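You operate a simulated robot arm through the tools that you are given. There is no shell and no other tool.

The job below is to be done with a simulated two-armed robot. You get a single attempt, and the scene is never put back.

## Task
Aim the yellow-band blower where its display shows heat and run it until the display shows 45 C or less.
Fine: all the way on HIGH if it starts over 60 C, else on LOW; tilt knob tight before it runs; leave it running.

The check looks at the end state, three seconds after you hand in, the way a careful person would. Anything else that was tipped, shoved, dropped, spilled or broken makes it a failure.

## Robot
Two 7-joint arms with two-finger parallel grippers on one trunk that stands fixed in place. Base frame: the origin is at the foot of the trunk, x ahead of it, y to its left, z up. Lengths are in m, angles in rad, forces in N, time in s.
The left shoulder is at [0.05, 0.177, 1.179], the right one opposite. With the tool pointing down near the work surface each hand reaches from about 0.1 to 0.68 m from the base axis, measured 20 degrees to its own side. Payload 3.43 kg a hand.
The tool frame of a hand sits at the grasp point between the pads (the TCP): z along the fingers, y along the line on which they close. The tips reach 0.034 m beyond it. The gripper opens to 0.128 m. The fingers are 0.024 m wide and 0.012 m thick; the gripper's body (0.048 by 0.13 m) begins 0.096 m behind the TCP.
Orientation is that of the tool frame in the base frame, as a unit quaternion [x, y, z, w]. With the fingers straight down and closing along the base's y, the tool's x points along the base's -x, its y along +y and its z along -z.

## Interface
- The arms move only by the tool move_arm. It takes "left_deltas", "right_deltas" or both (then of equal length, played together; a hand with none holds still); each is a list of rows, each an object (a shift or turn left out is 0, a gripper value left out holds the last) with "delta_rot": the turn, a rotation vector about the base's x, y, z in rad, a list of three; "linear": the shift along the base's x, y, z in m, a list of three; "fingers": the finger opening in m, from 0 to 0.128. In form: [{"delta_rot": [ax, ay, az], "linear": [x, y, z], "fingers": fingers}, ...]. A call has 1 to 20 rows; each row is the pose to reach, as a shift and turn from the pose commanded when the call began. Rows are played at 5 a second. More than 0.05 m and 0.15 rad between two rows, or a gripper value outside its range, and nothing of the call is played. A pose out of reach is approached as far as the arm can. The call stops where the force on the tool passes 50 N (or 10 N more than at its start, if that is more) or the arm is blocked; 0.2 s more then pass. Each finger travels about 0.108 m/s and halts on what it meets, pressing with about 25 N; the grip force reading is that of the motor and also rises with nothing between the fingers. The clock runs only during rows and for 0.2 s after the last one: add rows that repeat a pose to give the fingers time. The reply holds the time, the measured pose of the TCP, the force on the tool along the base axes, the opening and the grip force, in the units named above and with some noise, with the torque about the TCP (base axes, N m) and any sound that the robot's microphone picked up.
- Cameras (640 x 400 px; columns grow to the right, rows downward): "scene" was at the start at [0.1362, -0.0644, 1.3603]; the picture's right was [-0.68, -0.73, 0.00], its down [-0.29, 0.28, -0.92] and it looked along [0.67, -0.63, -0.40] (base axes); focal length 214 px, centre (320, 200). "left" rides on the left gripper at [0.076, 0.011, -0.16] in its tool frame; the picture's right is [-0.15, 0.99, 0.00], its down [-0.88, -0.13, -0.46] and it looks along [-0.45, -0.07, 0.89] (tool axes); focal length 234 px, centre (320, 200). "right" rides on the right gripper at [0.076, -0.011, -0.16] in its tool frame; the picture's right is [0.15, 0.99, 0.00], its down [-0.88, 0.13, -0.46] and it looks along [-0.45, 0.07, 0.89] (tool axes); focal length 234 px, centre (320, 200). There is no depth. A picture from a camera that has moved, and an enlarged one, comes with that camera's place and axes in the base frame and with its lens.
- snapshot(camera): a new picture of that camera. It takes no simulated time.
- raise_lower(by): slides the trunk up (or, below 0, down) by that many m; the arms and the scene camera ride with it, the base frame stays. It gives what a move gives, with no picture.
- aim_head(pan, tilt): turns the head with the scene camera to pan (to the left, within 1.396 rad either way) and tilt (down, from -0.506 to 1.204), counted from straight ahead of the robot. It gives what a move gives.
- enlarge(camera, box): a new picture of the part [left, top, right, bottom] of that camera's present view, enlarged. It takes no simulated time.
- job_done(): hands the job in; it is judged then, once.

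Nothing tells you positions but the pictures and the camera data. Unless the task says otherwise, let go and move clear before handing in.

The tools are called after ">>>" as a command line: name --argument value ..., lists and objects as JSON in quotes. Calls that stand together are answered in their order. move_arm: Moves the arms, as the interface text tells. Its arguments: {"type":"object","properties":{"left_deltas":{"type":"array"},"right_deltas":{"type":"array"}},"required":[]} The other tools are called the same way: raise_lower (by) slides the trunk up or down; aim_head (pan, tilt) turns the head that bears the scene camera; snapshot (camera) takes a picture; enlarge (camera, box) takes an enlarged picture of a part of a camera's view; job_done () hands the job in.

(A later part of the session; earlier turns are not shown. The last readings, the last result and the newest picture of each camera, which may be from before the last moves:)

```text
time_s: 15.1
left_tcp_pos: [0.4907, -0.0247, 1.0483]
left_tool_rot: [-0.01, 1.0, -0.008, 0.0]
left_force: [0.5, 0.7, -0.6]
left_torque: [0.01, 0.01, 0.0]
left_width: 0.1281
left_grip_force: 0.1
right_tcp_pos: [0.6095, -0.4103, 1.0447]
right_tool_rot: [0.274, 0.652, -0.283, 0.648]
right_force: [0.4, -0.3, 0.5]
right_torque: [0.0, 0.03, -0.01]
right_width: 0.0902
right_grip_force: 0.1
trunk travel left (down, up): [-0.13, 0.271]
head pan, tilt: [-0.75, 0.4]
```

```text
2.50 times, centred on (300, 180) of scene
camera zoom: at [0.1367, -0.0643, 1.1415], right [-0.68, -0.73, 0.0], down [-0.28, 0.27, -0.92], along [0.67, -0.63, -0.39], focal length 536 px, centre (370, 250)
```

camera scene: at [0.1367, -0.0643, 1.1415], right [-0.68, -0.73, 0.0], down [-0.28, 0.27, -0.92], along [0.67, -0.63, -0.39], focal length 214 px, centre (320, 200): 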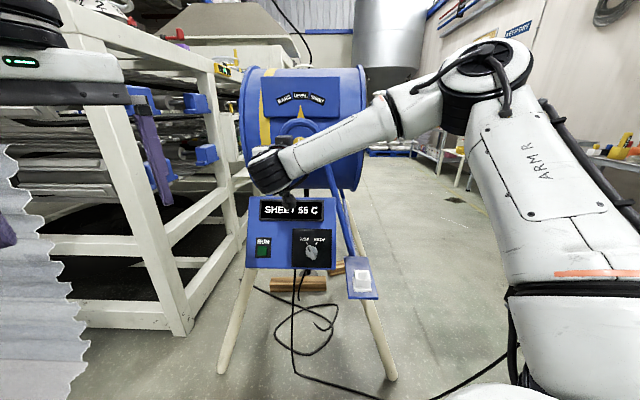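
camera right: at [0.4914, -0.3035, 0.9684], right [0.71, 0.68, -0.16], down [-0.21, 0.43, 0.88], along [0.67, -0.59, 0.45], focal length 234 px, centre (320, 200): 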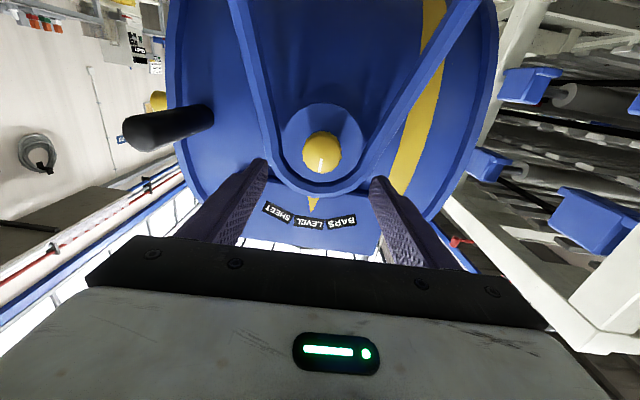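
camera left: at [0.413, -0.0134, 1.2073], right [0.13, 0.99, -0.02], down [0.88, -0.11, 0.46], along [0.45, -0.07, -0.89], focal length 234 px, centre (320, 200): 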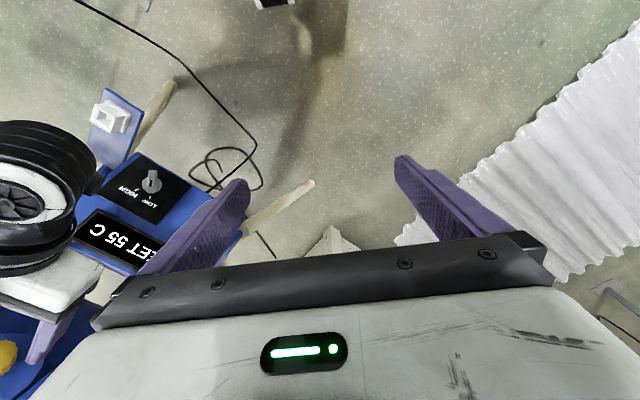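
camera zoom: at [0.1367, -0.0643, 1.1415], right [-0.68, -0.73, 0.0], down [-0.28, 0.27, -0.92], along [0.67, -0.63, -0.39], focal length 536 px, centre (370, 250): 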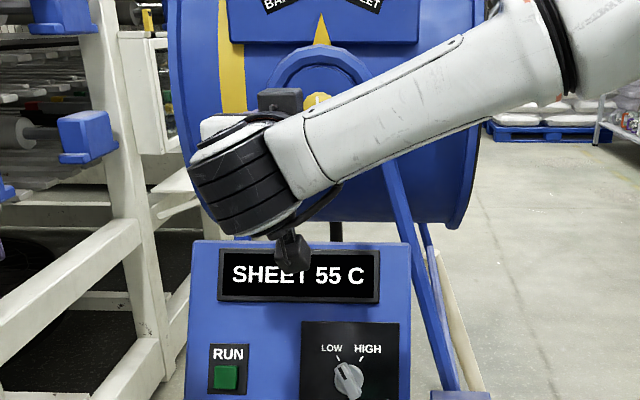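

The knob face is about 94 mm ahead of the TCP, 43 mm across and about 30 mm deep. I'll narrow the fingers to stay inside the yoke arch, then advance slowly to straddle the knob.

>>> move_arm --right_deltas '[{"linear": [0.0, 0.0, -0.003], "fingers": 0.06}, {"linear": [0.014, -0.0143, -0.003], "fingers": 0.06}, {"linear": [0.028, -0.0286, -0.003], "fingers": 0.06}, {"linear": [0.038, -0.039, -0.003], "fingers": 0.06}]'

>>> enlarge --camera "right" --box '[240, 80, 400, 220]'

>>> enlarge --camera "left" --box '[0, 240, 160, 400]'

```text
time_s: 16.1
left_tcp_pos: [0.4896, -0.0251, 1.0464]
left_tool_rot: [-0.009, 1.0, -0.009, -0.001]
left_force: [0.1, 0.9, -0.4]
left_torque: [0.0, 0.02, 0.01]
left_width: 0.128
left_grip_force: 0.1
right_tcp_pos: [0.6485, -0.4496, 1.0404]
right_tool_rot: [0.274, 0.652, -0.283, 0.648]
right_force: [0.4, 0.1, 0.0]
right_torque: [0.0, 0.0, -0.03]
right_width: 0.06
right_grip_force: 0.1
trunk travel left (down, up): [-0.13, 0.271]
head pan, tilt: [-0.75, 0.4]
```

```text
2.86 times, centred on (320, 150) of right
camera zoom: at [0.5298, -0.3423, 0.9651], right [0.71, 0.68, -0.16], down [-0.21, 0.43, 0.88], along [0.67, -0.59, 0.45], focal length 669 px, centre (320, 343)
```

zoom: 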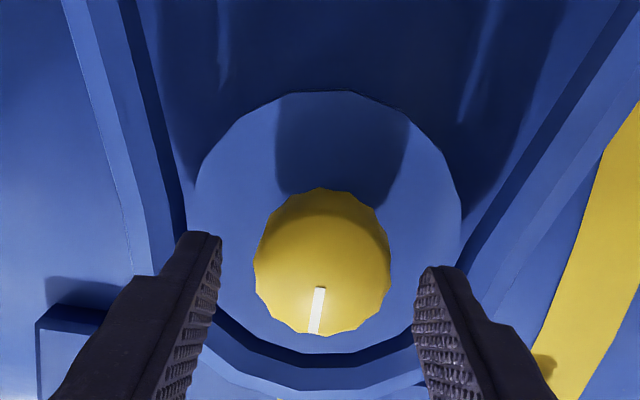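

```text
2.50 times, centred on (80, 320) of left
camera zoom: at [0.413, -0.0134, 1.2072], right [0.13, 0.99, -0.02], down [0.88, -0.11, 0.46], along [0.45, -0.07, -0.89], focal length 585 px, centre (920, -100)
```

zoom: 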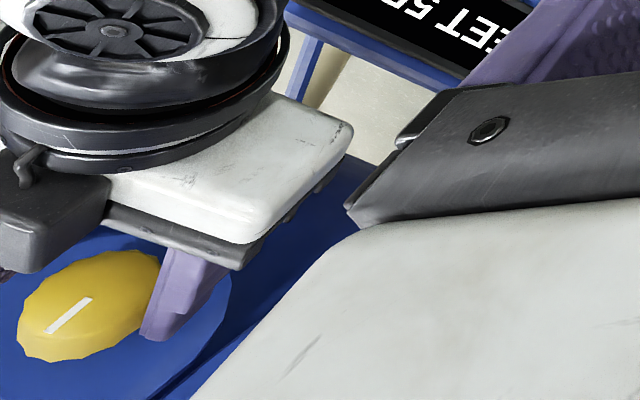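

The alignment is good laterally, and the fingertips are about level with the knob face. I'll raise 5 mm, advance 18 mm to straddle it, and take another look.

>>> move_arm --right_deltas '[{"linear": [0.0, 0.0, 0.0046], "fingers": 0.06}, {"linear": [0.0062, -0.0065, 0.0046], "fingers": 0.06}, {"linear": [0.0124, -0.013, 0.0046], "fingers": 0.06}]'

>>> enlarge --camera "right" --box '[240, 80, 400, 220]'

>>> enlarge --camera "left" --box '[0, 240, 160, 400]'

```text
time_s: 16.9
left_tcp_pos: [0.4898, -0.0249, 1.0479]
left_tool_rot: [-0.009, 1.0, -0.008, -0.001]
left_force: [1.0, -0.1, -0.2]
left_torque: [-0.01, 0.03, -0.01]
left_width: 0.1281
left_grip_force: 0.0
right_tcp_pos: [0.6608, -0.4612, 1.0457]
right_tool_rot: [0.275, 0.652, -0.283, 0.648]
right_force: [-0.1, 0.5, 0.4]
right_torque: [0.03, 0.06, 0.0]
right_width: 0.0602
right_grip_force: 0.1
trunk travel left (down, up): [-0.13, 0.271]
head pan, tilt: [-0.75, 0.4]
```

```text
2.86 times, centred on (320, 150) of right
camera zoom: at [0.5424, -0.3537, 0.9701], right [0.71, 0.68, -0.16], down [-0.21, 0.43, 0.88], along [0.67, -0.59, 0.45], focal length 669 px, centre (320, 343)
```

zoom: 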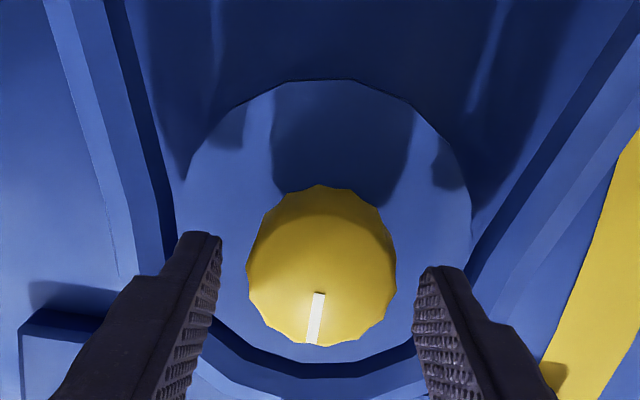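

```text
2.50 times, centred on (80, 320) of left
camera zoom: at [0.413, -0.0134, 1.2072], right [0.13, 0.99, -0.02], down [0.88, -0.11, 0.46], along [0.45, -0.07, -0.89], focal length 585 px, centre (920, -100)
```

zoom: 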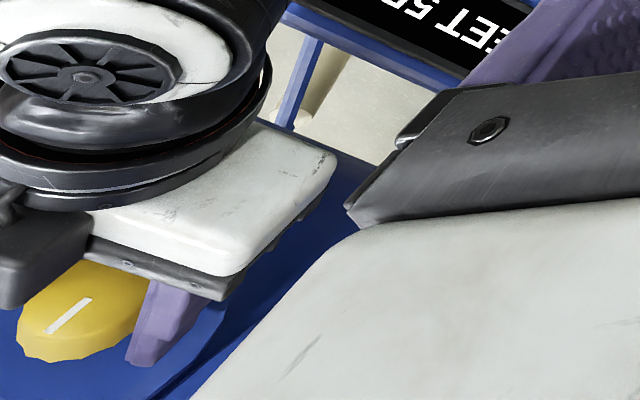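

No contact yet, and the fingertips look alongside the knob. I'll close the fingers on it.

>>> move_arm --right_deltas '[{"fingers": 0.045}, {"fingers": 0.03}, {"fingers": 0.03}]'

>>> enlarge --camera "right" --box '[240, 80, 400, 220]'

>>> enlarge --camera "left" --box '[0, 240, 160, 400]'

```text
time_s: 17.7
left_tcp_pos: [0.489, -0.026, 1.0477]
left_tool_rot: [-0.009, 1.0, -0.009, -0.001]
left_force: [0.1, 0.6, 0.0]
left_torque: [0.02, 0.03, -0.03]
left_width: 0.1279
left_grip_force: 0.1
right_tcp_pos: [0.6609, -0.4613, 1.046]
right_tool_rot: [0.274, 0.652, -0.282, 0.649]
right_force: [-1.1, -3.3, 1.7]
right_torque: [-0.09, -0.07, 0.65]
right_width: 0.044
right_grip_force: 45.0
trunk travel left (down, up): [-0.13, 0.271]
head pan, tilt: [-0.75, 0.4]
```

```text
2.86 times, centred on (320, 150) of right
camera zoom: at [0.5422, -0.3539, 0.97], right [0.71, 0.68, -0.16], down [-0.21, 0.43, 0.88], along [0.67, -0.59, 0.45], focal length 669 px, centre (320, 343)
```

zoom: 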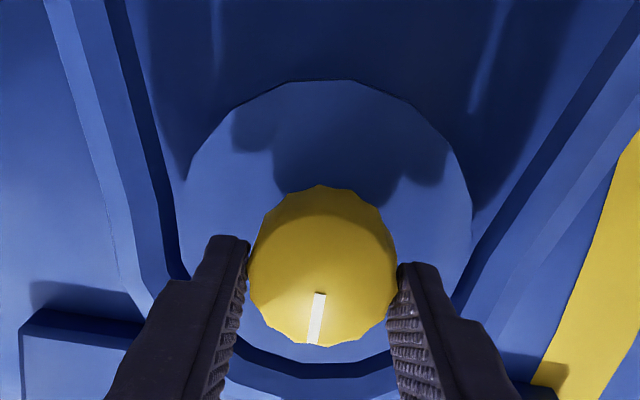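

```text
2.50 times, centred on (80, 320) of left
camera zoom: at [0.4129, -0.0136, 1.2073], right [0.13, 0.99, -0.02], down [0.88, -0.11, 0.46], along [0.45, -0.07, -0.89], focal length 585 px, centre (920, -100)
```

zoom: 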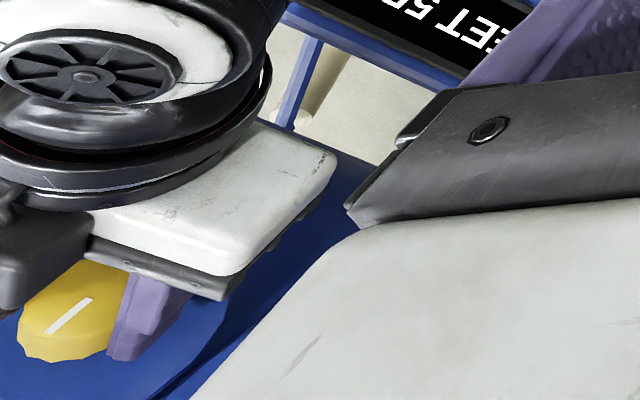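

Gripped at 44 mm. I'll turn it counter-clockwise, the loosening direction, in small steps and watch the torque.

>>> move_arm --right_deltas '[{"delta_rot": [-0.069, 0.0724, 0]}, {"delta_rot": [-0.138, 0.1448, 0]}, {"delta_rot": [-0.207, 0.217, 0]}]'

>>> enlarge --camera "right" --box '[240, 80, 400, 220]'

>>> enlarge --camera "left" --box '[0, 240, 160, 400]'

```text
time_s: 18.5
left_tcp_pos: [0.4898, -0.0252, 1.0485]
left_tool_rot: [-0.01, 1.0, -0.009, -0.001]
left_force: [0.2, 0.2, 0.3]
left_torque: [0.04, -0.02, 0.0]
left_width: 0.1282
left_grip_force: 0.0
right_tcp_pos: [0.6618, -0.4609, 1.0459]
right_tool_rot: [0.172, 0.686, -0.376, 0.599]
right_force: [11.1, -4.9, 4.7]
right_torque: [-0.39, -0.44, 1.2]
right_width: 0.0438
right_grip_force: 45.1
trunk travel left (down, up): [-0.13, 0.271]
head pan, tilt: [-0.75, 0.4]
```

```text
2.86 times, centred on (320, 150) of right
camera zoom: at [0.5273, -0.3682, 0.9766], right [0.65, 0.62, -0.45], down [-0.03, 0.6, 0.8], along [0.76, -0.5, 0.41], focal length 669 px, centre (320, 343)
```

zoom: 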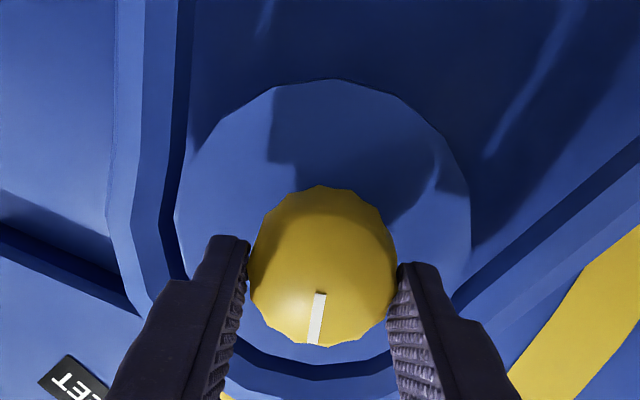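

```text
2.50 times, centred on (80, 320) of left
camera zoom: at [0.4138, -0.0135, 1.2069], right [0.13, 0.99, -0.02], down [0.88, -0.11, 0.46], along [0.45, -0.07, -0.89], focal length 585 px, centre (920, -100)
```

zoom: 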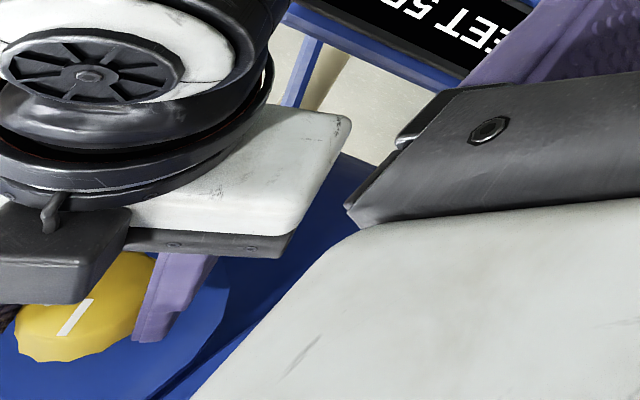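

The knob turns freely with the gripper, with little torque. I'll continue counter-clockwise and watch the forces.

>>> move_arm --right_deltas '[{"delta_rot": [-0.069, 0.0724, 0]}, {"delta_rot": [-0.138, 0.1448, 0]}, {"delta_rot": [-0.207, 0.217, 0]}, {"delta_rot": [-0.276, 0.29, 0]}, {"delta_rot": [-0.345, 0.362, 0]}]'

>>> enlarge --camera "right" --box '[240, 80, 400, 220]'

>>> snapshot --camera "scene"

```text
time_s: 19.7
left_tcp_pos: [0.4908, -0.0244, 1.0458]
left_tool_rot: [-0.01, 1.0, -0.01, -0.002]
left_force: [0.0, -0.1, 0.3]
left_torque: [-0.01, 0.0, 0.03]
left_width: 0.128
left_grip_force: 0.0
right_tcp_pos: [0.6636, -0.458, 1.0444]
right_tool_rot: [-0.006, 0.708, -0.512, 0.487]
right_force: [23.3, 3.3, 4.2]
right_torque: [-0.06, -0.16, 1.01]
right_width: 0.0433
right_grip_force: 44.9
trunk travel left (down, up): [-0.13, 0.271]
head pan, tilt: [-0.75, 0.4]
```

```text
2.86 times, centred on (320, 150) of right
camera zoom: at [0.5075, -0.3872, 1.0004], right [0.41, 0.4, -0.82], down [0.21, 0.84, 0.51], along [0.89, -0.38, 0.26], focal length 669 px, centre (320, 343)
```

zoom: 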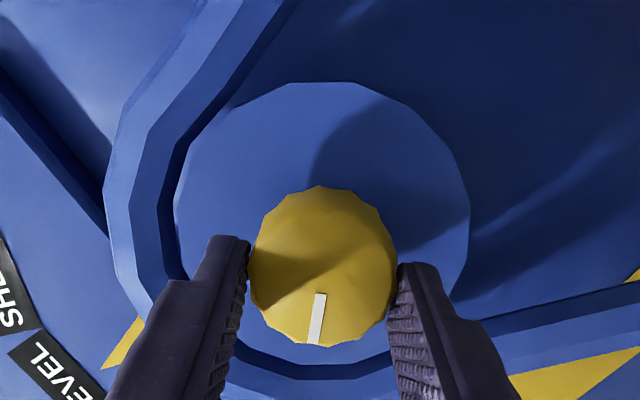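

```text
taken
camera scene: at [0.1386, -0.0636, 1.1413], right [-0.68, -0.73, 0.0], down [-0.29, 0.26, -0.92], along [0.67, -0.63, -0.39], focal length 214 px, centre (320, 200)
```

scene: 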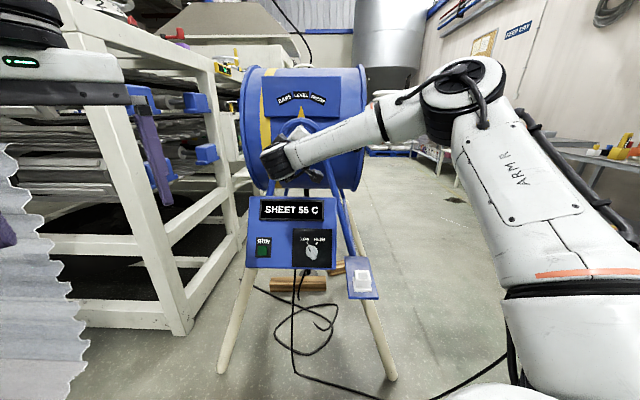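

The side force has grown to about 20 N because the knob's centre sits about 6 mm below my rotation centre. I'll continue to about 75 degrees and shift the path so the hand orbits the true centre.

>>> move_arm --right_deltas '[{"linear": [0.0031, 0.003, -0.0018]}, {"delta_rot": [-0.069, 0.0724, 0], "linear": [0.0034, 0.0032, -0.0023]}, {"delta_rot": [-0.138, 0.1448, 0], "linear": [0.0036, 0.0035, -0.0028]}, {"delta_rot": [-0.207, 0.217, 0], "linear": [0.0038, 0.0037, -0.0033]}, {"delta_rot": [-0.276, 0.29, 0], "linear": [0.0041, 0.0039, -0.0038]}, {"delta_rot": [-0.345, 0.362, 0], "linear": [0.0042, 0.004, -0.0044]}]'

>>> enlarge --camera "right" --box '[240, 80, 400, 220]'

>>> enlarge --camera "scene" --box '[230, 60, 380, 190]'

```text
time_s: 21.1
left_tcp_pos: [0.4891, -0.0256, 1.0473]
left_tool_rot: [-0.01, 1.0, -0.009, -0.001]
left_force: [0.2, 0.2, -0.1]
left_torque: [0.01, 0.0, 0.02]
left_width: 0.1276
left_grip_force: 0.0
right_tcp_pos: [0.664, -0.4578, 1.0418]
right_tool_rot: [-0.176, 0.685, -0.618, 0.344]
right_force: [7.7, -1.5, 7.6]
right_torque: [0.05, 0.14, 0.21]
right_width: 0.0434
right_grip_force: 44.5
trunk travel left (down, up): [-0.13, 0.271]
head pan, tilt: [-0.75, 0.4]
```

```text
2.86 times, centred on (320, 150) of right
camera zoom: at [0.4996, -0.3937, 1.0329], right [0.08, 0.07, -0.99], down [0.33, 0.94, 0.1], along [0.94, -0.33, 0.05], focal length 669 px, centre (320, 343)
```

zoom: 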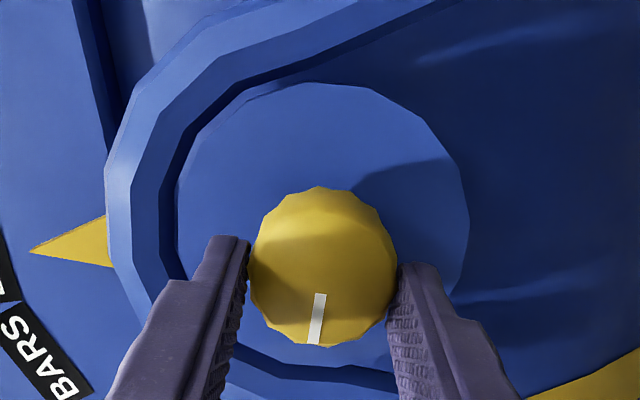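

```text
3.08 times, centred on (305, 125) of scene
camera zoom: at [0.1368, -0.0639, 1.1416], right [-0.68, -0.73, 0.0], down [-0.28, 0.27, -0.92], along [0.67, -0.63, -0.39], focal length 660 px, centre (366, 431)
```

zoom: 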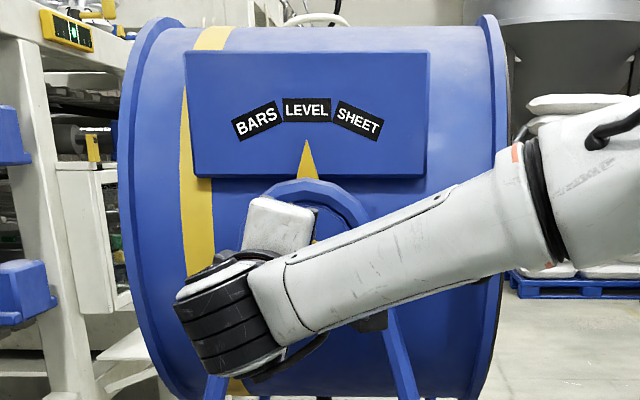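

The knob has turned 75 degrees with the mark moving with it, and the forces are low. I'll take it to about 90 degrees, then release and back straight off.

>>> move_arm --right_deltas '[{"delta_rot": [-0.069, 0.0724, 0], "linear": [0, 0, -0.0006]}, {"delta_rot": [-0.138, 0.1448, 0], "linear": [0.0001, 0.0001, -0.0012]}, {"delta_rot": [-0.2, 0.21, 0], "linear": [0.0001, 0.0001, -0.0018]}, {"delta_rot": [-0.2, 0.21, 0], "linear": [0.0001, 0.0001, -0.0018], "fingers": 0.058}, {"delta_rot": [-0.2, 0.21, 0], "linear": [0.0001, 0.0001, -0.0018], "fingers": 0.058}, {"delta_rot": [-0.2, 0.21, 0], "linear": [-0.02, 0.021, -0.0018], "fingers": 0.058}, {"delta_rot": [-0.2, 0.21, 0], "linear": [-0.05, 0.0525, -0.0018], "fingers": 0.058}]'

>>> snapshot --camera "right"

>>> snapshot --camera "scene"

>>> snapshot --camera "left"

```text
time_s: 22.7
left_tcp_pos: [0.4896, -0.0254, 1.0475]
left_tool_rot: [-0.01, 1.0, -0.009, 0.0]
left_force: [-0.8, -1.0, 0.0]
left_torque: [0.01, 0.01, 0.0]
left_width: 0.1281
left_grip_force: 0.1
right_tcp_pos: [0.6129, -0.4042, 1.0395]
right_tool_rot: [0.274, -0.652, 0.661, -0.251]
right_force: [0.0, 0.1, -0.5]
right_torque: [0.02, -0.01, -0.04]
right_width: 0.0577
right_grip_force: 0.0
trunk travel left (down, up): [-0.13, 0.271]
head pan, tilt: [-0.75, 0.4]
```

```text
taken
camera right: at [0.4495, -0.3398, 1.0529], right [-0.13, -0.12, -0.98], down [0.32, 0.93, -0.16], along [0.94, -0.34, -0.08], focal length 234 px, centre (320, 200)
```

right: 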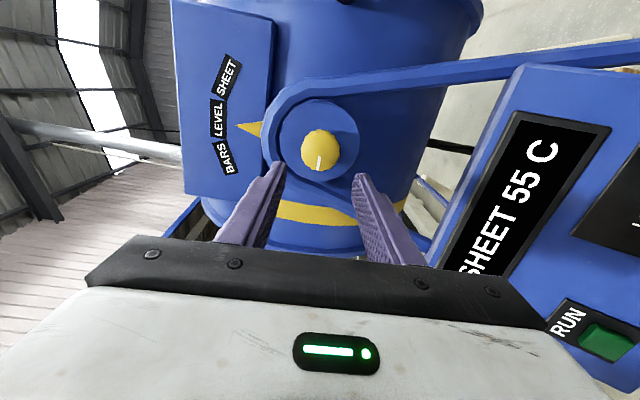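

```text
taken
camera scene: at [0.1365, -0.0642, 1.1416], right [-0.68, -0.73, 0.0], down [-0.28, 0.27, -0.92], along [0.67, -0.63, -0.39], focal length 214 px, centre (320, 200)
```

scene: 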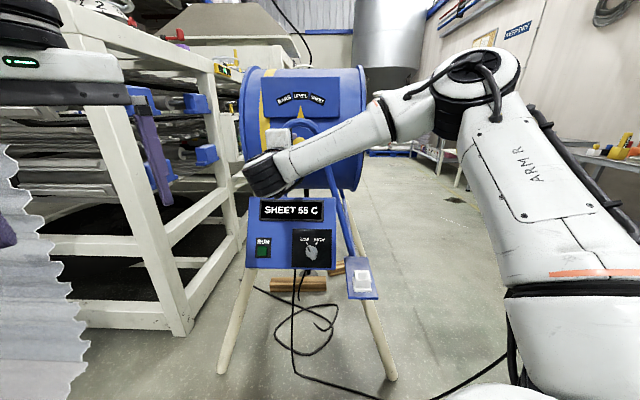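

```text
taken
camera left: at [0.4129, -0.0133, 1.2073], right [0.13, 0.99, -0.02], down [0.88, -0.11, 0.46], along [0.45, -0.07, -0.89], focal length 234 px, centre (320, 200)
```

left: 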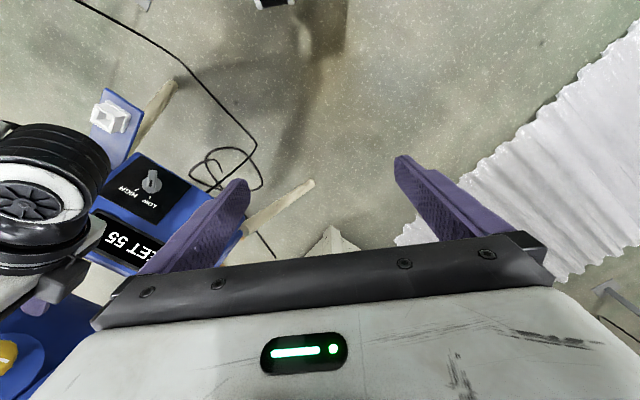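

The knob's mark is now at 9 o'clock and the drum hasn't moved. Next I'll move the right hand over in front of the black handle, keeping a gap, with the fingers now closing vertically.

>>> move_arm --right_deltas '[{"linear": [-0.021, 0.022, 0.0], "fingers": 0.08}, {"linear": [-0.05, -0.006, 0.001], "fingers": 0.08}, {"linear": [-0.08, -0.035, 0.002], "fingers": 0.08}, {"linear": [-0.113, -0.066, 0.003], "fingers": 0.08}, {"linear": [-0.146, -0.0977, 0.004], "fingers": 0.08}]'

>>> snapshot --camera "right"

>>> snapshot --camera "scene"

```text
time_s: 23.9
left_tcp_pos: [0.488, -0.025, 1.0473]
left_tool_rot: [-0.009, 1.0, -0.009, 0.0]
left_force: [0.4, 0.6, -0.9]
left_torque: [0.03, -0.02, 0.01]
left_width: 0.1282
left_grip_force: 0.0
right_tcp_pos: [0.4689, -0.5021, 1.0421]
right_tool_rot: [0.274, -0.652, 0.661, -0.252]
right_force: [-0.5, 0.0, 0.3]
right_torque: [-0.02, 0.0, 0.01]
right_width: 0.0802
right_grip_force: 0.0
trunk travel left (down, up): [-0.13, 0.271]
head pan, tilt: [-0.75, 0.4]
```

```text
taken
camera right: at [0.3056, -0.4379, 1.0556], right [-0.13, -0.12, -0.98], down [0.32, 0.93, -0.16], along [0.94, -0.33, -0.08], focal length 234 px, centre (320, 200)
```

right: 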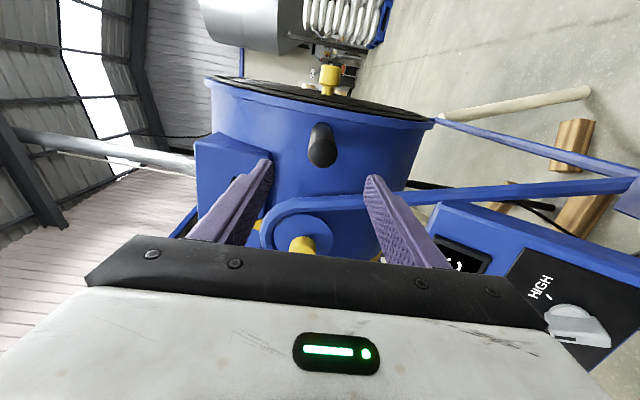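

```text
taken
camera scene: at [0.1365, -0.0642, 1.1416], right [-0.68, -0.73, 0.0], down [-0.28, 0.27, -0.92], along [0.67, -0.63, -0.39], focal length 214 px, centre (320, 200)
```

scene: 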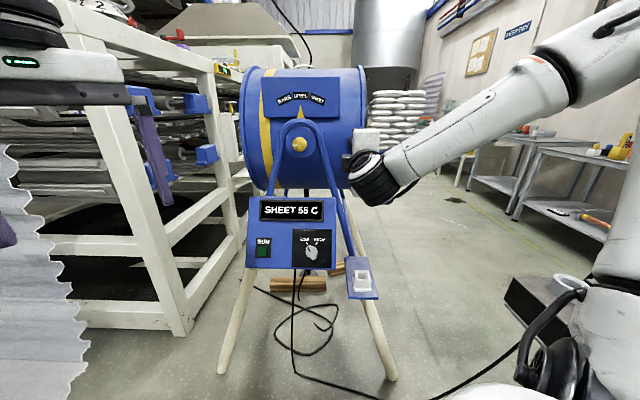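

The handle is nearly lined up with the fingers. Zooming in before I slide over it.

>>> enlarge --camera "right" --box '[250, 80, 400, 220]'

>>> enlarge --camera "scene" --box '[230, 60, 400, 200]'

```text
2.86 times, centred on (325, 150) of right
camera zoom: at [0.3056, -0.4379, 1.0556], right [-0.13, -0.12, -0.98], down [0.32, 0.93, -0.16], along [0.94, -0.33, -0.08], focal length 669 px, centre (306, 343)
```

zoom: 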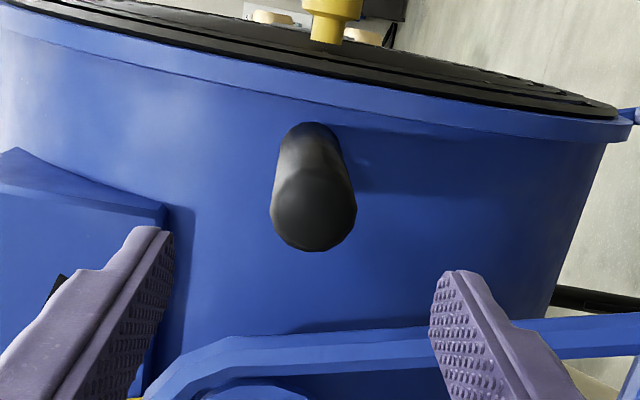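

```text
2.86 times, centred on (315, 130) of scene
camera zoom: at [0.1365, -0.0642, 1.1416], right [-0.68, -0.73, 0.0], down [-0.28, 0.27, -0.92], along [0.67, -0.63, -0.39], focal length 613 px, centre (334, 400)
```

zoom: 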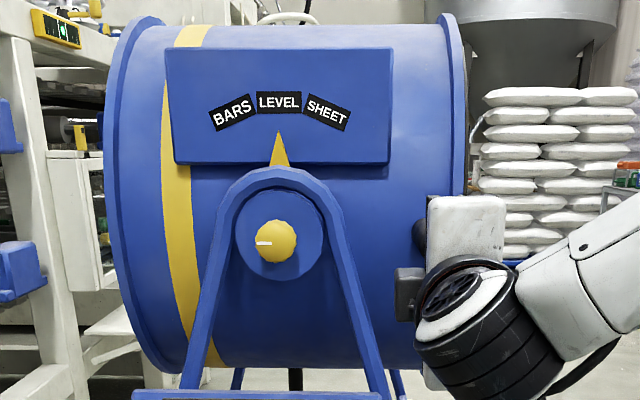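

The handle runs parallel to the tool, about 8 mm right of and 2 mm below its axis. I'll shift over and slide the open fingers along it.

>>> move_arm --right_deltas '[{"linear": [-0.0058, -0.0055, -0.002]}, {"linear": [0.008, -0.02, -0.002]}, {"linear": [0.0218, -0.0345, -0.002]}, {"linear": [0.0356, -0.049, -0.002]}, {"linear": [0.0494, -0.0634, -0.002]}, {"linear": [0.0632, -0.0779, -0.002]}, {"linear": [0.0729, -0.088, -0.002]}]'

>>> enlarge --camera "right" --box '[240, 60, 400, 220]'

>>> enlarge --camera "scene" --box '[230, 60, 400, 200]'

```text
time_s: 25.5
left_tcp_pos: [0.4893, -0.0249, 1.0472]
left_tool_rot: [-0.009, 1.0, -0.009, -0.001]
left_force: [0.5, 0.2, 0.1]
left_torque: [0.03, 0.0, -0.01]
left_width: 0.1282
left_grip_force: 0.1
right_tcp_pos: [0.5429, -0.5907, 1.0411]
right_tool_rot: [0.273, -0.653, 0.661, -0.251]
right_force: [-0.1, 0.3, 0.0]
right_torque: [-0.03, 0.02, 0.01]
right_width: 0.0801
right_grip_force: 0.0
trunk travel left (down, up): [-0.13, 0.271]
head pan, tilt: [-0.75, 0.4]
```

```text
2.50 times, centred on (320, 140) of right
camera zoom: at [0.3782, -0.5268, 1.0543], right [-0.13, -0.12, -0.98], down [0.32, 0.93, -0.16], along [0.94, -0.34, -0.08], focal length 585 px, centre (320, 350)
```

zoom: 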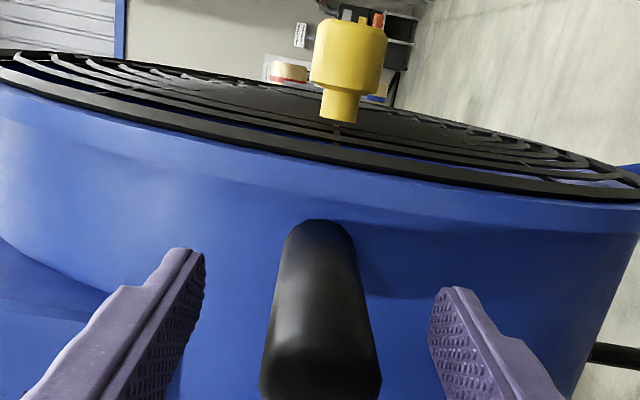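

```text
2.86 times, centred on (315, 130) of scene
camera zoom: at [0.1366, -0.0643, 1.1415], right [-0.68, -0.73, 0.0], down [-0.28, 0.27, -0.92], along [0.67, -0.63, -0.39], focal length 613 px, centre (334, 400)
```

zoom: 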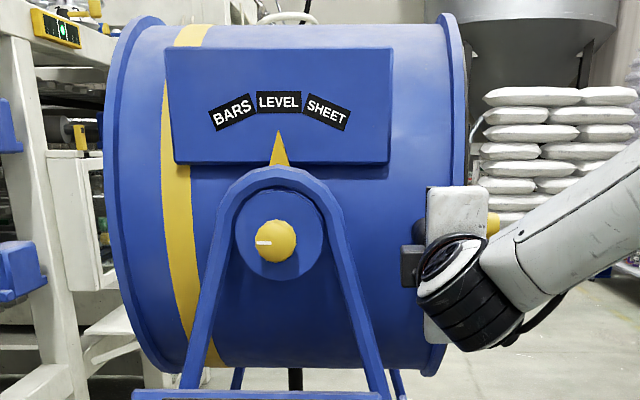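

The handle is centred between the fingers. I'll close on it and test a small upward turn about the pivot.

>>> move_arm --right_deltas '[{"fingers": 0.05}, {"fingers": 0.03}, {"fingers": 0.03}, {"fingers": 0.03}]'

```text
time_s: 26.5
left_tcp_pos: [0.4885, -0.0252, 1.0463]
left_tool_rot: [-0.01, 1.0, -0.009, 0.0]
left_force: [-0.1, -0.1, 0.5]
left_torque: [0.0, 0.0, 0.0]
left_width: 0.128
left_grip_force: 0.0
right_tcp_pos: [0.542, -0.5903, 1.041]
right_tool_rot: [0.273, -0.653, 0.66, -0.251]
right_force: [-0.2, 0.4, -4.3]
right_torque: [-1.0, -0.85, 0.12]
right_width: 0.0337
right_grip_force: 45.3
trunk travel left (down, up): [-0.13, 0.271]
head pan, tilt: [-0.75, 0.4]
```

>>> move_arm --right_deltas '[{"linear": [0.0002, 0.0001, 0.0087], "delta_rot": [-0.0345, 0.0362, 0]}, {"linear": [0.0006, 0.0006, 0.0173], "delta_rot": [-0.069, 0.0724, 0]}]'

>>> enlarge --camera "scene" --box '[230, 60, 400, 200]'

```text
time_s: 27.1
left_tcp_pos: [0.4894, -0.0252, 1.0479]
left_tool_rot: [-0.01, 1.0, -0.009, 0.0]
left_force: [0.0, 0.6, 0.2]
left_torque: [0.01, 0.01, 0.0]
left_width: 0.1279
left_grip_force: 0.1
right_tcp_pos: [0.5432, -0.5902, 1.0584]
right_tool_rot: [0.307, -0.637, 0.672, -0.218]
right_force: [1.5, -2.3, -8.7]
right_torque: [-1.9, -1.1, 0.54]
right_width: 0.0337
right_grip_force: 44.8
trunk travel left (down, up): [-0.13, 0.271]
head pan, tilt: [-0.75, 0.4]
```

```text
2.86 times, centred on (315, 130) of scene
camera zoom: at [0.1371, -0.0649, 1.1414], right [-0.68, -0.73, 0.0], down [-0.29, 0.27, -0.92], along [0.67, -0.63, -0.39], focal length 613 px, centre (334, 400)
```

zoom: 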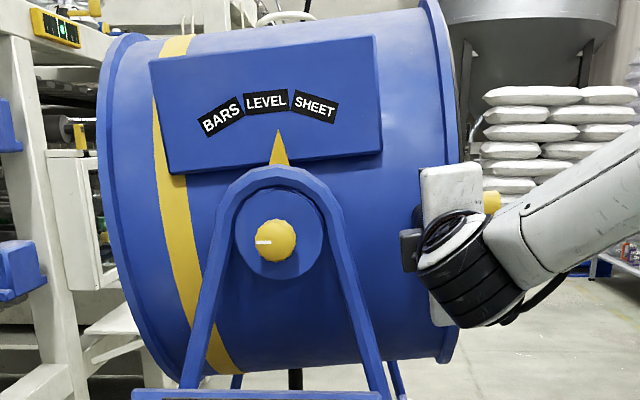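

The drum tilts smoothly and SHEET is moving toward the pointer. I'll continue to about 19 degrees and check.

>>> move_arm --right_deltas '[{"linear": [0.0008, 0.0007, 0.0086], "delta_rot": [-0.0345, 0.0362, 0]}, {"linear": [0.0019, 0.0018, 0.0171], "delta_rot": [-0.069, 0.0724, 0]}, {"linear": [0.0033, 0.0031, 0.0255], "delta_rot": [-0.1035, 0.1086, 0]}, {"linear": [0.005, 0.0047, 0.0339], "delta_rot": [-0.138, 0.1448, 0]}, {"linear": [0.0061, 0.0058, 0.0388], "delta_rot": [-0.1587, 0.1665, 0]}]'

>>> enlarge --camera "scene" --box '[230, 60, 400, 200]'

>>> enlarge --camera "scene" --box '[260, 70, 350, 150]'

```text
time_s: 28.3
left_tcp_pos: [0.4895, -0.0252, 1.0477]
left_tool_rot: [-0.01, 1.0, -0.009, -0.001]
left_force: [-0.7, 0.1, 0.3]
left_torque: [0.02, 0.01, -0.03]
left_width: 0.1279
left_grip_force: 0.0
right_tcp_pos: [0.5501, -0.5832, 1.0972]
right_tool_rot: [0.378, -0.598, 0.693, -0.14]
right_force: [5.4, -6.4, -4.0]
right_torque: [-1.83, -1.07, 1.36]
right_width: 0.034
right_grip_force: 44.9
trunk travel left (down, up): [-0.13, 0.271]
head pan, tilt: [-0.75, 0.4]
```

```text
2.86 times, centred on (315, 130) of scene
camera zoom: at [0.1373, -0.065, 1.1415], right [-0.68, -0.73, 0.0], down [-0.29, 0.27, -0.92], along [0.67, -0.63, -0.39], focal length 613 px, centre (334, 400)
```

zoom: 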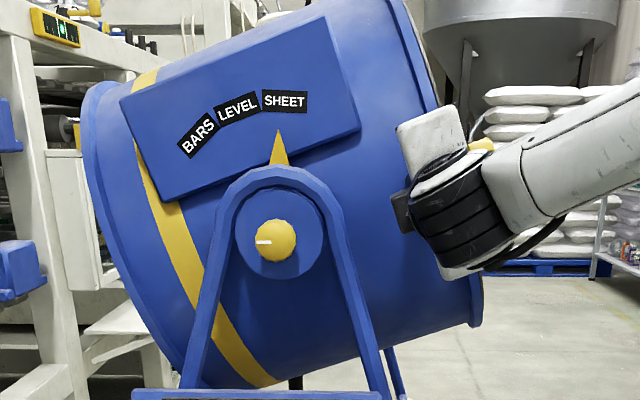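

```text
5.00 times, centred on (305, 110) of scene
camera zoom: at [0.1373, -0.065, 1.1415], right [-0.68, -0.73, 0.0], down [-0.29, 0.27, -0.92], along [0.67, -0.63, -0.39], focal length 1072 px, centre (395, 650)
```

zoom: 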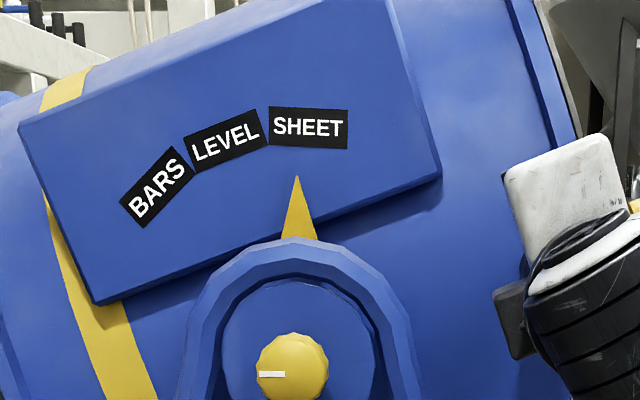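

SHEET is about 3 degrees short of being centred over the pointer. I'll add that.

>>> move_arm --right_deltas '[{"linear": [0.0011, 0.001, 0.0041], "delta_rot": [-0.0173, 0.0181, 0]}, {"linear": [0.0022, 0.0021, 0.0081], "delta_rot": [-0.0345, 0.0362, 0]}, {"linear": [0.0022, 0.0021, 0.0081], "delta_rot": [-0.0345, 0.0362, 0]}]'

>>> enlarge --camera "scene" --box '[260, 70, 350, 150]'

>>> enlarge --camera "scene" --box '[230, 180, 350, 270]'

```text
time_s: 29.1
left_tcp_pos: [0.4884, -0.0251, 1.0483]
left_tool_rot: [-0.01, 1.0, -0.009, 0.0]
left_force: [-0.6, -0.5, 1.1]
left_torque: [0.02, -0.01, 0.0]
left_width: 0.1281
left_grip_force: 0.1
right_tcp_pos: [0.5507, -0.582, 1.1046]
right_tool_rot: [0.39, -0.588, 0.698, -0.125]
right_force: [3.2, -2.4, -0.2]
right_torque: [-0.42, -0.9, 1.08]
right_width: 0.0337
right_grip_force: 45.5
trunk travel left (down, up): [-0.13, 0.271]
head pan, tilt: [-0.75, 0.4]
```

```text
5.00 times, centred on (305, 110) of scene
camera zoom: at [0.1368, -0.0645, 1.1415], right [-0.68, -0.73, 0.0], down [-0.28, 0.27, -0.92], along [0.67, -0.63, -0.39], focal length 1072 px, centre (395, 650)
```

zoom: 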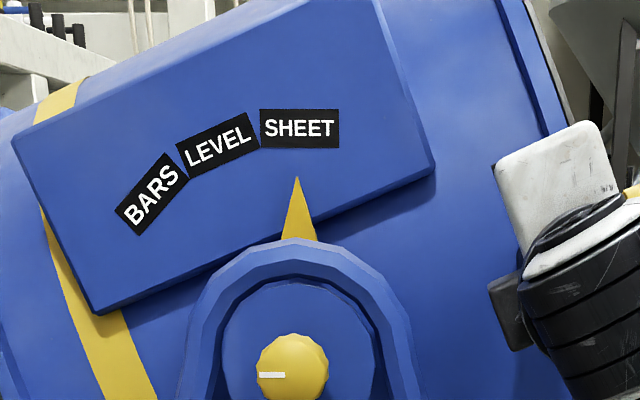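

```text
4.44 times, centred on (290, 225) of scene
camera zoom: at [0.1368, -0.0645, 1.1415], right [-0.68, -0.73, 0.0], down [-0.28, 0.27, -0.92], along [0.67, -0.63, -0.39], focal length 953 px, centre (453, 89)
```

zoom: 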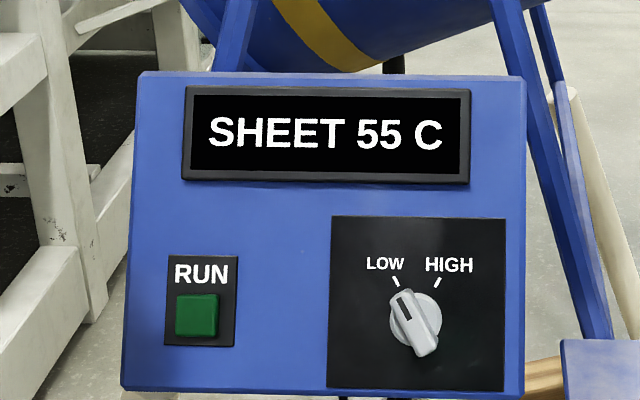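

SHEET is essentially centred. I'll nudge it another half degree, then open the fingers only a few millimetres so the lower finger would catch the handle if the drum sags.

>>> move_arm --right_deltas '[{"linear": [0.0006, 0.0005, 0.002], "delta_rot": [-0.0083, 0.0087, 0]}, {"linear": [0.0006, 0.0005, 0.002], "delta_rot": [-0.0083, 0.0087, 0]}, {"linear": [0.0006, 0.0005, 0.002], "delta_rot": [-0.0083, 0.0087, 0], "fingers": 0.046}, {"linear": [0.0006, 0.0005, 0.002], "delta_rot": [-0.0083, 0.0087, 0], "fingers": 0.046}, {"linear": [0.0006, 0.0005, 0.002], "delta_rot": [-0.0083, 0.0087, 0], "fingers": 0.046}, {"linear": [0.0006, 0.0005, 0.002], "delta_rot": [-0.0083, 0.0087, 0], "fingers": 0.046}]'

>>> enlarge --camera "scene" --box '[260, 70, 350, 150]'

>>> enlarge --camera "right" --box '[240, 60, 400, 220]'

```text
time_s: 30.5
left_tcp_pos: [0.489, -0.0255, 1.0479]
left_tool_rot: [-0.009, 1.0, -0.009, 0.0]
left_force: [-1.1, -0.2, -0.1]
left_torque: [0.01, 0.02, 0.01]
left_width: 0.1281
left_grip_force: 0.0
right_tcp_pos: [0.5499, -0.5818, 1.1016]
right_tool_rot: [0.393, -0.585, 0.699, -0.12]
right_force: [-0.7, -0.4, -0.8]
right_torque: [-0.01, -0.01, -0.02]
right_width: 0.046
right_grip_force: 0.0
right hand out of reach, approached as far as the arm can: row 1, 2, 3, 4, 5, 6
trunk travel left (down, up): [-0.13, 0.271]
head pan, tilt: [-0.75, 0.4]
```

```text
5.00 times, centred on (305, 110) of scene
camera zoom: at [0.1366, -0.0642, 1.1416], right [-0.68, -0.73, 0.0], down [-0.28, 0.27, -0.92], along [0.67, -0.63, -0.39], focal length 1072 px, centre (395, 650)
```

zoom: 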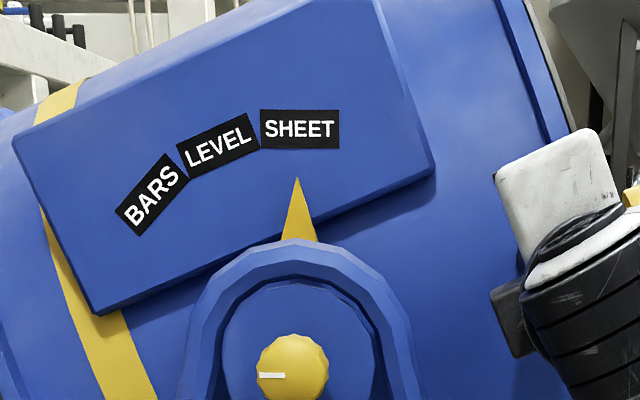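

```text
2.50 times, centred on (320, 140) of right
camera zoom: at [0.3938, -0.5119, 1.1419], right [-0.38, -0.38, -0.84], down [0.23, 0.85, -0.48], along [0.89, -0.38, -0.24], focal length 585 px, centre (320, 350)
```

zoom: 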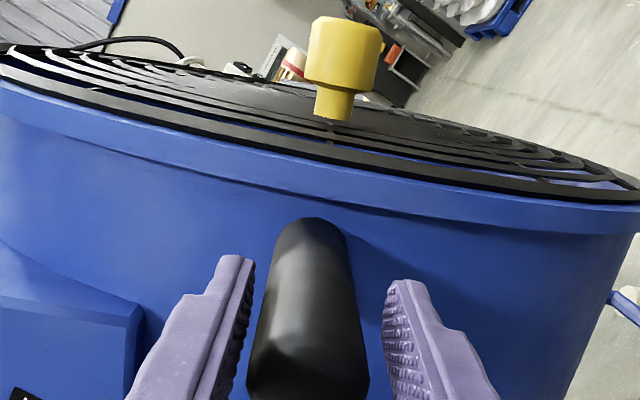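

The drum stays put on its own with the fingers clear of the handle, and SHEET is over the pointer. I'll open wider, back off along the handle, and unroll the wrist.

>>> move_arm --right_deltas '[{"fingers": 0.075}, {"fingers": 0.075}, {"linear": [-0.0207, 0.0217, 0], "fingers": 0.075}, {"linear": [-0.0449, 0.047, 0], "fingers": 0.075}, {"linear": [-0.069, 0.0724, 0], "fingers": 0.075}, {"linear": [-0.0897, 0.0941, 0], "fingers": 0.075}, {"linear": [-0.0897, 0.0941, 0], "delta_rot": [0.0897, -0.0941, 0], "fingers": 0.075}, {"linear": [-0.0897, 0.0941, 0], "delta_rot": [0.179, -0.188, 0], "fingers": 0.075}, {"linear": [-0.0897, 0.0941, 0], "delta_rot": [0.266, -0.279, 0], "fingers": 0.075}]'

>>> snapshot --camera "scene"

>>> enlarge --camera "scene" --box '[260, 70, 350, 150]'

```text
time_s: 32.5
left_tcp_pos: [0.4889, -0.0257, 1.0483]
left_tool_rot: [-0.01, 1.0, -0.01, 0.0]
left_force: [-0.1, 0.7, -0.3]
left_torque: [-0.03, -0.02, -0.02]
left_width: 0.1281
left_grip_force: 0.0
right_tcp_pos: [0.4619, -0.4896, 1.1019]
right_tool_rot: [0.274, -0.652, 0.661, -0.251]
right_force: [-0.3, -0.6, 0.3]
right_torque: [-0.02, -0.02, -0.02]
right_width: 0.075
right_grip_force: 0.1
right hand out of reach, approached as far as the arm can: row 3, 4, 5, 6
trunk travel left (down, up): [-0.13, 0.271]
head pan, tilt: [-0.75, 0.4]
```

```text
taken
camera scene: at [0.1366, -0.0643, 1.1416], right [-0.68, -0.73, 0.0], down [-0.28, 0.27, -0.92], along [0.67, -0.63, -0.39], focal length 214 px, centre (320, 200)
```

scene: 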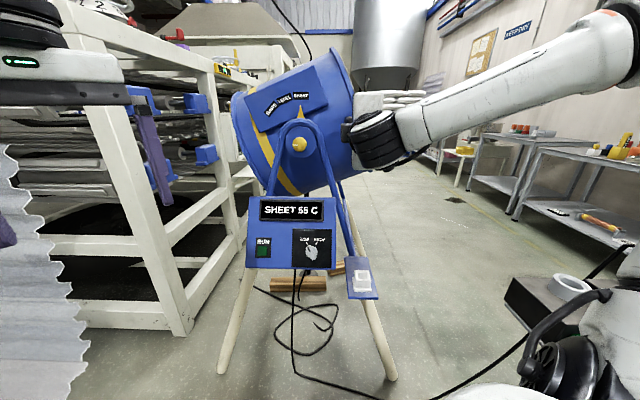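

```text
5.00 times, centred on (305, 110) of scene
camera zoom: at [0.1366, -0.0643, 1.1416], right [-0.68, -0.73, 0.0], down [-0.28, 0.27, -0.92], along [0.67, -0.63, -0.39], focal length 1072 px, centre (395, 650)
```

zoom: 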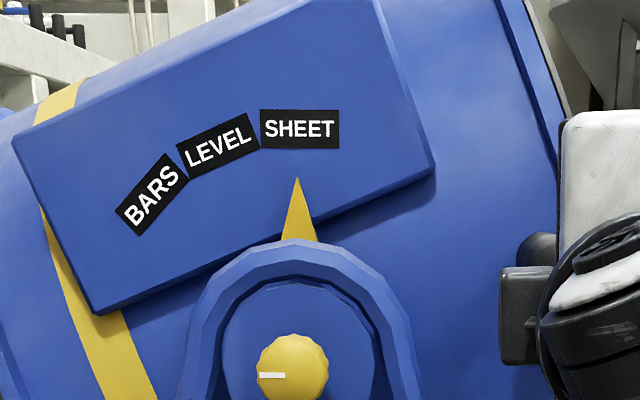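

The drum is holding at SHEET. Now back to the hub knob to tighten it, stopping first in front of it to check alignment.

>>> move_arm --right_deltas '[{"linear": [0.029, 0.0276, -0.015], "fingers": 0.06}, {"linear": [0.058, 0.055, -0.03], "fingers": 0.06}, {"linear": [0.087, 0.083, -0.045], "fingers": 0.06}, {"linear": [0.1185, 0.113, -0.062], "fingers": 0.06}, {"linear": [0.148, 0.082, -0.062], "fingers": 0.06}]'

>>> enlarge --camera "right" --box '[240, 80, 400, 220]'

>>> enlarge --camera "left" --box '[0, 240, 160, 400]'

```text
time_s: 33.7
left_tcp_pos: [0.4896, -0.0258, 1.0473]
left_tool_rot: [-0.01, 1.0, -0.009, -0.001]
left_force: [0.0, 0.2, 0.4]
left_torque: [-0.01, 0.0, 0.04]
left_width: 0.1277
left_grip_force: 0.1
right_tcp_pos: [0.6098, -0.4069, 1.0377]
right_tool_rot: [0.275, -0.652, 0.661, -0.25]
right_force: [0.0, 0.7, 0.1]
right_torque: [0.0, -0.03, -0.02]
right_width: 0.0601
right_grip_force: 0.1
trunk travel left (down, up): [-0.13, 0.271]
head pan, tilt: [-0.75, 0.4]
```

```text
2.86 times, centred on (320, 150) of right
camera zoom: at [0.4457, -0.3433, 1.0519], right [-0.13, -0.13, -0.98], down [0.32, 0.93, -0.16], along [0.94, -0.34, -0.08], focal length 669 px, centre (320, 343)
```

zoom: 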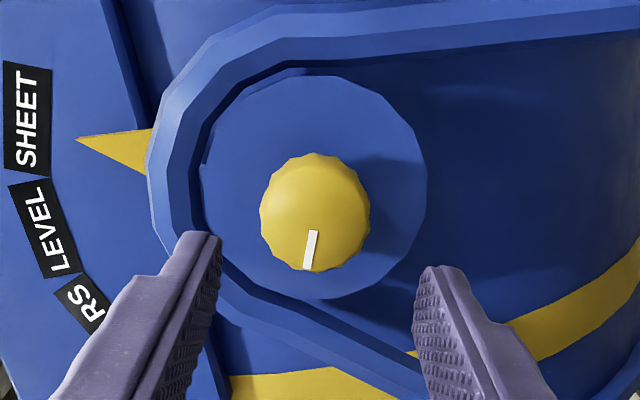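

```text
2.50 times, centred on (80, 320) of left
camera zoom: at [0.4133, -0.0132, 1.2071], right [0.13, 0.99, -0.02], down [0.88, -0.11, 0.46], along [0.45, -0.07, -0.89], focal length 585 px, centre (920, -100)
```

zoom: 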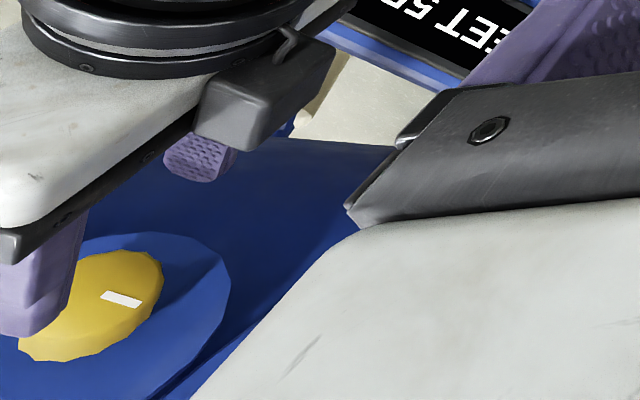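

The alignment is within 2–3 mm. I'll correct that, advance onto the knob and grip.

>>> move_arm --right_deltas '[{"linear": [0.0018, 0.0017, 0.002], "fingers": 0.06}, {"linear": [0.0156, -0.0128, 0.002], "fingers": 0.06}, {"linear": [0.0294, -0.0273, 0.002], "fingers": 0.06}, {"linear": [0.0432, -0.0417, 0.002], "fingers": 0.06}, {"linear": [0.0529, -0.0519, 0.002], "fingers": 0.06}, {"linear": [0.0529, -0.0519, 0.002], "fingers": 0.04}, {"linear": [0.0529, -0.0519, 0.002], "fingers": 0.03}, {"linear": [0.0529, -0.0519, 0.002], "fingers": 0.03}]'

>>> enlarge --camera "right" --box '[240, 80, 400, 220]'

```text
time_s: 35.5
left_tcp_pos: [0.4885, -0.0253, 1.047]
left_tool_rot: [-0.009, 1.0, -0.009, 0.0]
left_force: [0.1, 0.4, 0.3]
left_torque: [0.02, 0.0, 0.04]
left_width: 0.128
left_grip_force: 0.0
right_tcp_pos: [0.6605, -0.4596, 1.0377]
right_tool_rot: [0.276, -0.652, 0.661, -0.248]
right_force: [-6.6, 3.7, -9.9]
right_torque: [-0.18, -0.23, -0.26]
right_width: 0.0438
right_grip_force: 44.6
trunk travel left (down, up): [-0.13, 0.271]
head pan, tilt: [-0.75, 0.4]
```

```text
2.86 times, centred on (320, 150) of right
camera zoom: at [0.4969, -0.3943, 1.0546], right [-0.14, -0.13, -0.98], down [0.32, 0.93, -0.16], along [0.94, -0.34, -0.09], focal length 669 px, centre (320, 343)
```

zoom: 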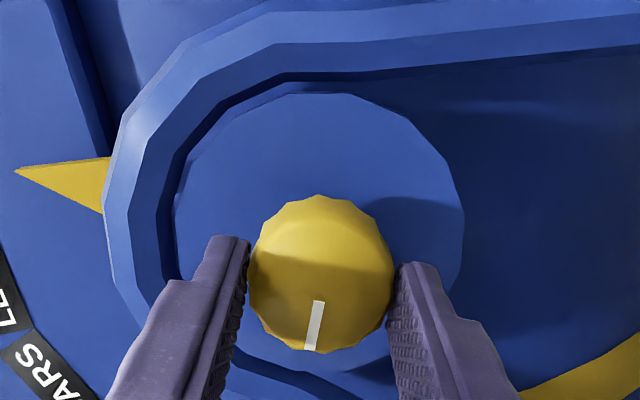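

Gripped. I'll re-centre on the measured position and turn clockwise, watching the torque.

>>> move_arm --right_deltas '[{"linear": [-0.0022, -0.0008, -0.002]}, {"linear": [-0.0022, -0.0008, -0.002], "delta_rot": [0.0828, -0.0869, 0]}, {"linear": [-0.0022, -0.0008, -0.002], "delta_rot": [0.1656, -0.1738, 0]}, {"linear": [-0.0022, -0.0008, -0.002], "delta_rot": [0.2484, -0.2606, 0]}, {"linear": [-0.0022, -0.0008, -0.002], "delta_rot": [0.3312, -0.3475, 0]}, {"linear": [-0.0022, -0.0008, -0.002], "delta_rot": [0.414, -0.4344, 0]}, {"linear": [-0.0022, -0.0008, -0.002], "delta_rot": [0.483, -0.5068, 0]}]'

>>> enlarge --camera "right" --box '[240, 80, 400, 220]'

```text
time_s: 37.1
left_tcp_pos: [0.4892, -0.0258, 1.0476]
left_tool_rot: [-0.009, 1.0, -0.01, -0.001]
left_force: [-0.2, -0.1, 0.6]
left_torque: [-0.01, 0.02, 0.02]
left_width: 0.1282
left_grip_force: 0.0
right_tcp_pos: [0.6611, -0.4582, 1.041]
right_tool_rot: [-0.035, 0.705, -0.535, 0.464]
right_force: [9.5, 2.3, 8.8]
right_torque: [0.64, 0.63, 0.22]
right_width: 0.0439
right_grip_force: 44.8
trunk travel left (down, up): [-0.13, 0.271]
head pan, tilt: [-0.75, 0.4]
```

```text
2.86 times, centred on (320, 150) of right
camera zoom: at [0.5026, -0.3887, 1.0027], right [0.36, 0.34, -0.87], down [0.24, 0.86, 0.44], along [0.9, -0.37, 0.23], focal length 669 px, centre (320, 343)
```

zoom: 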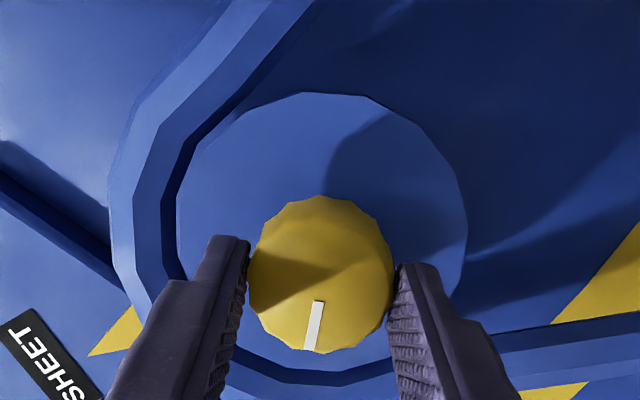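

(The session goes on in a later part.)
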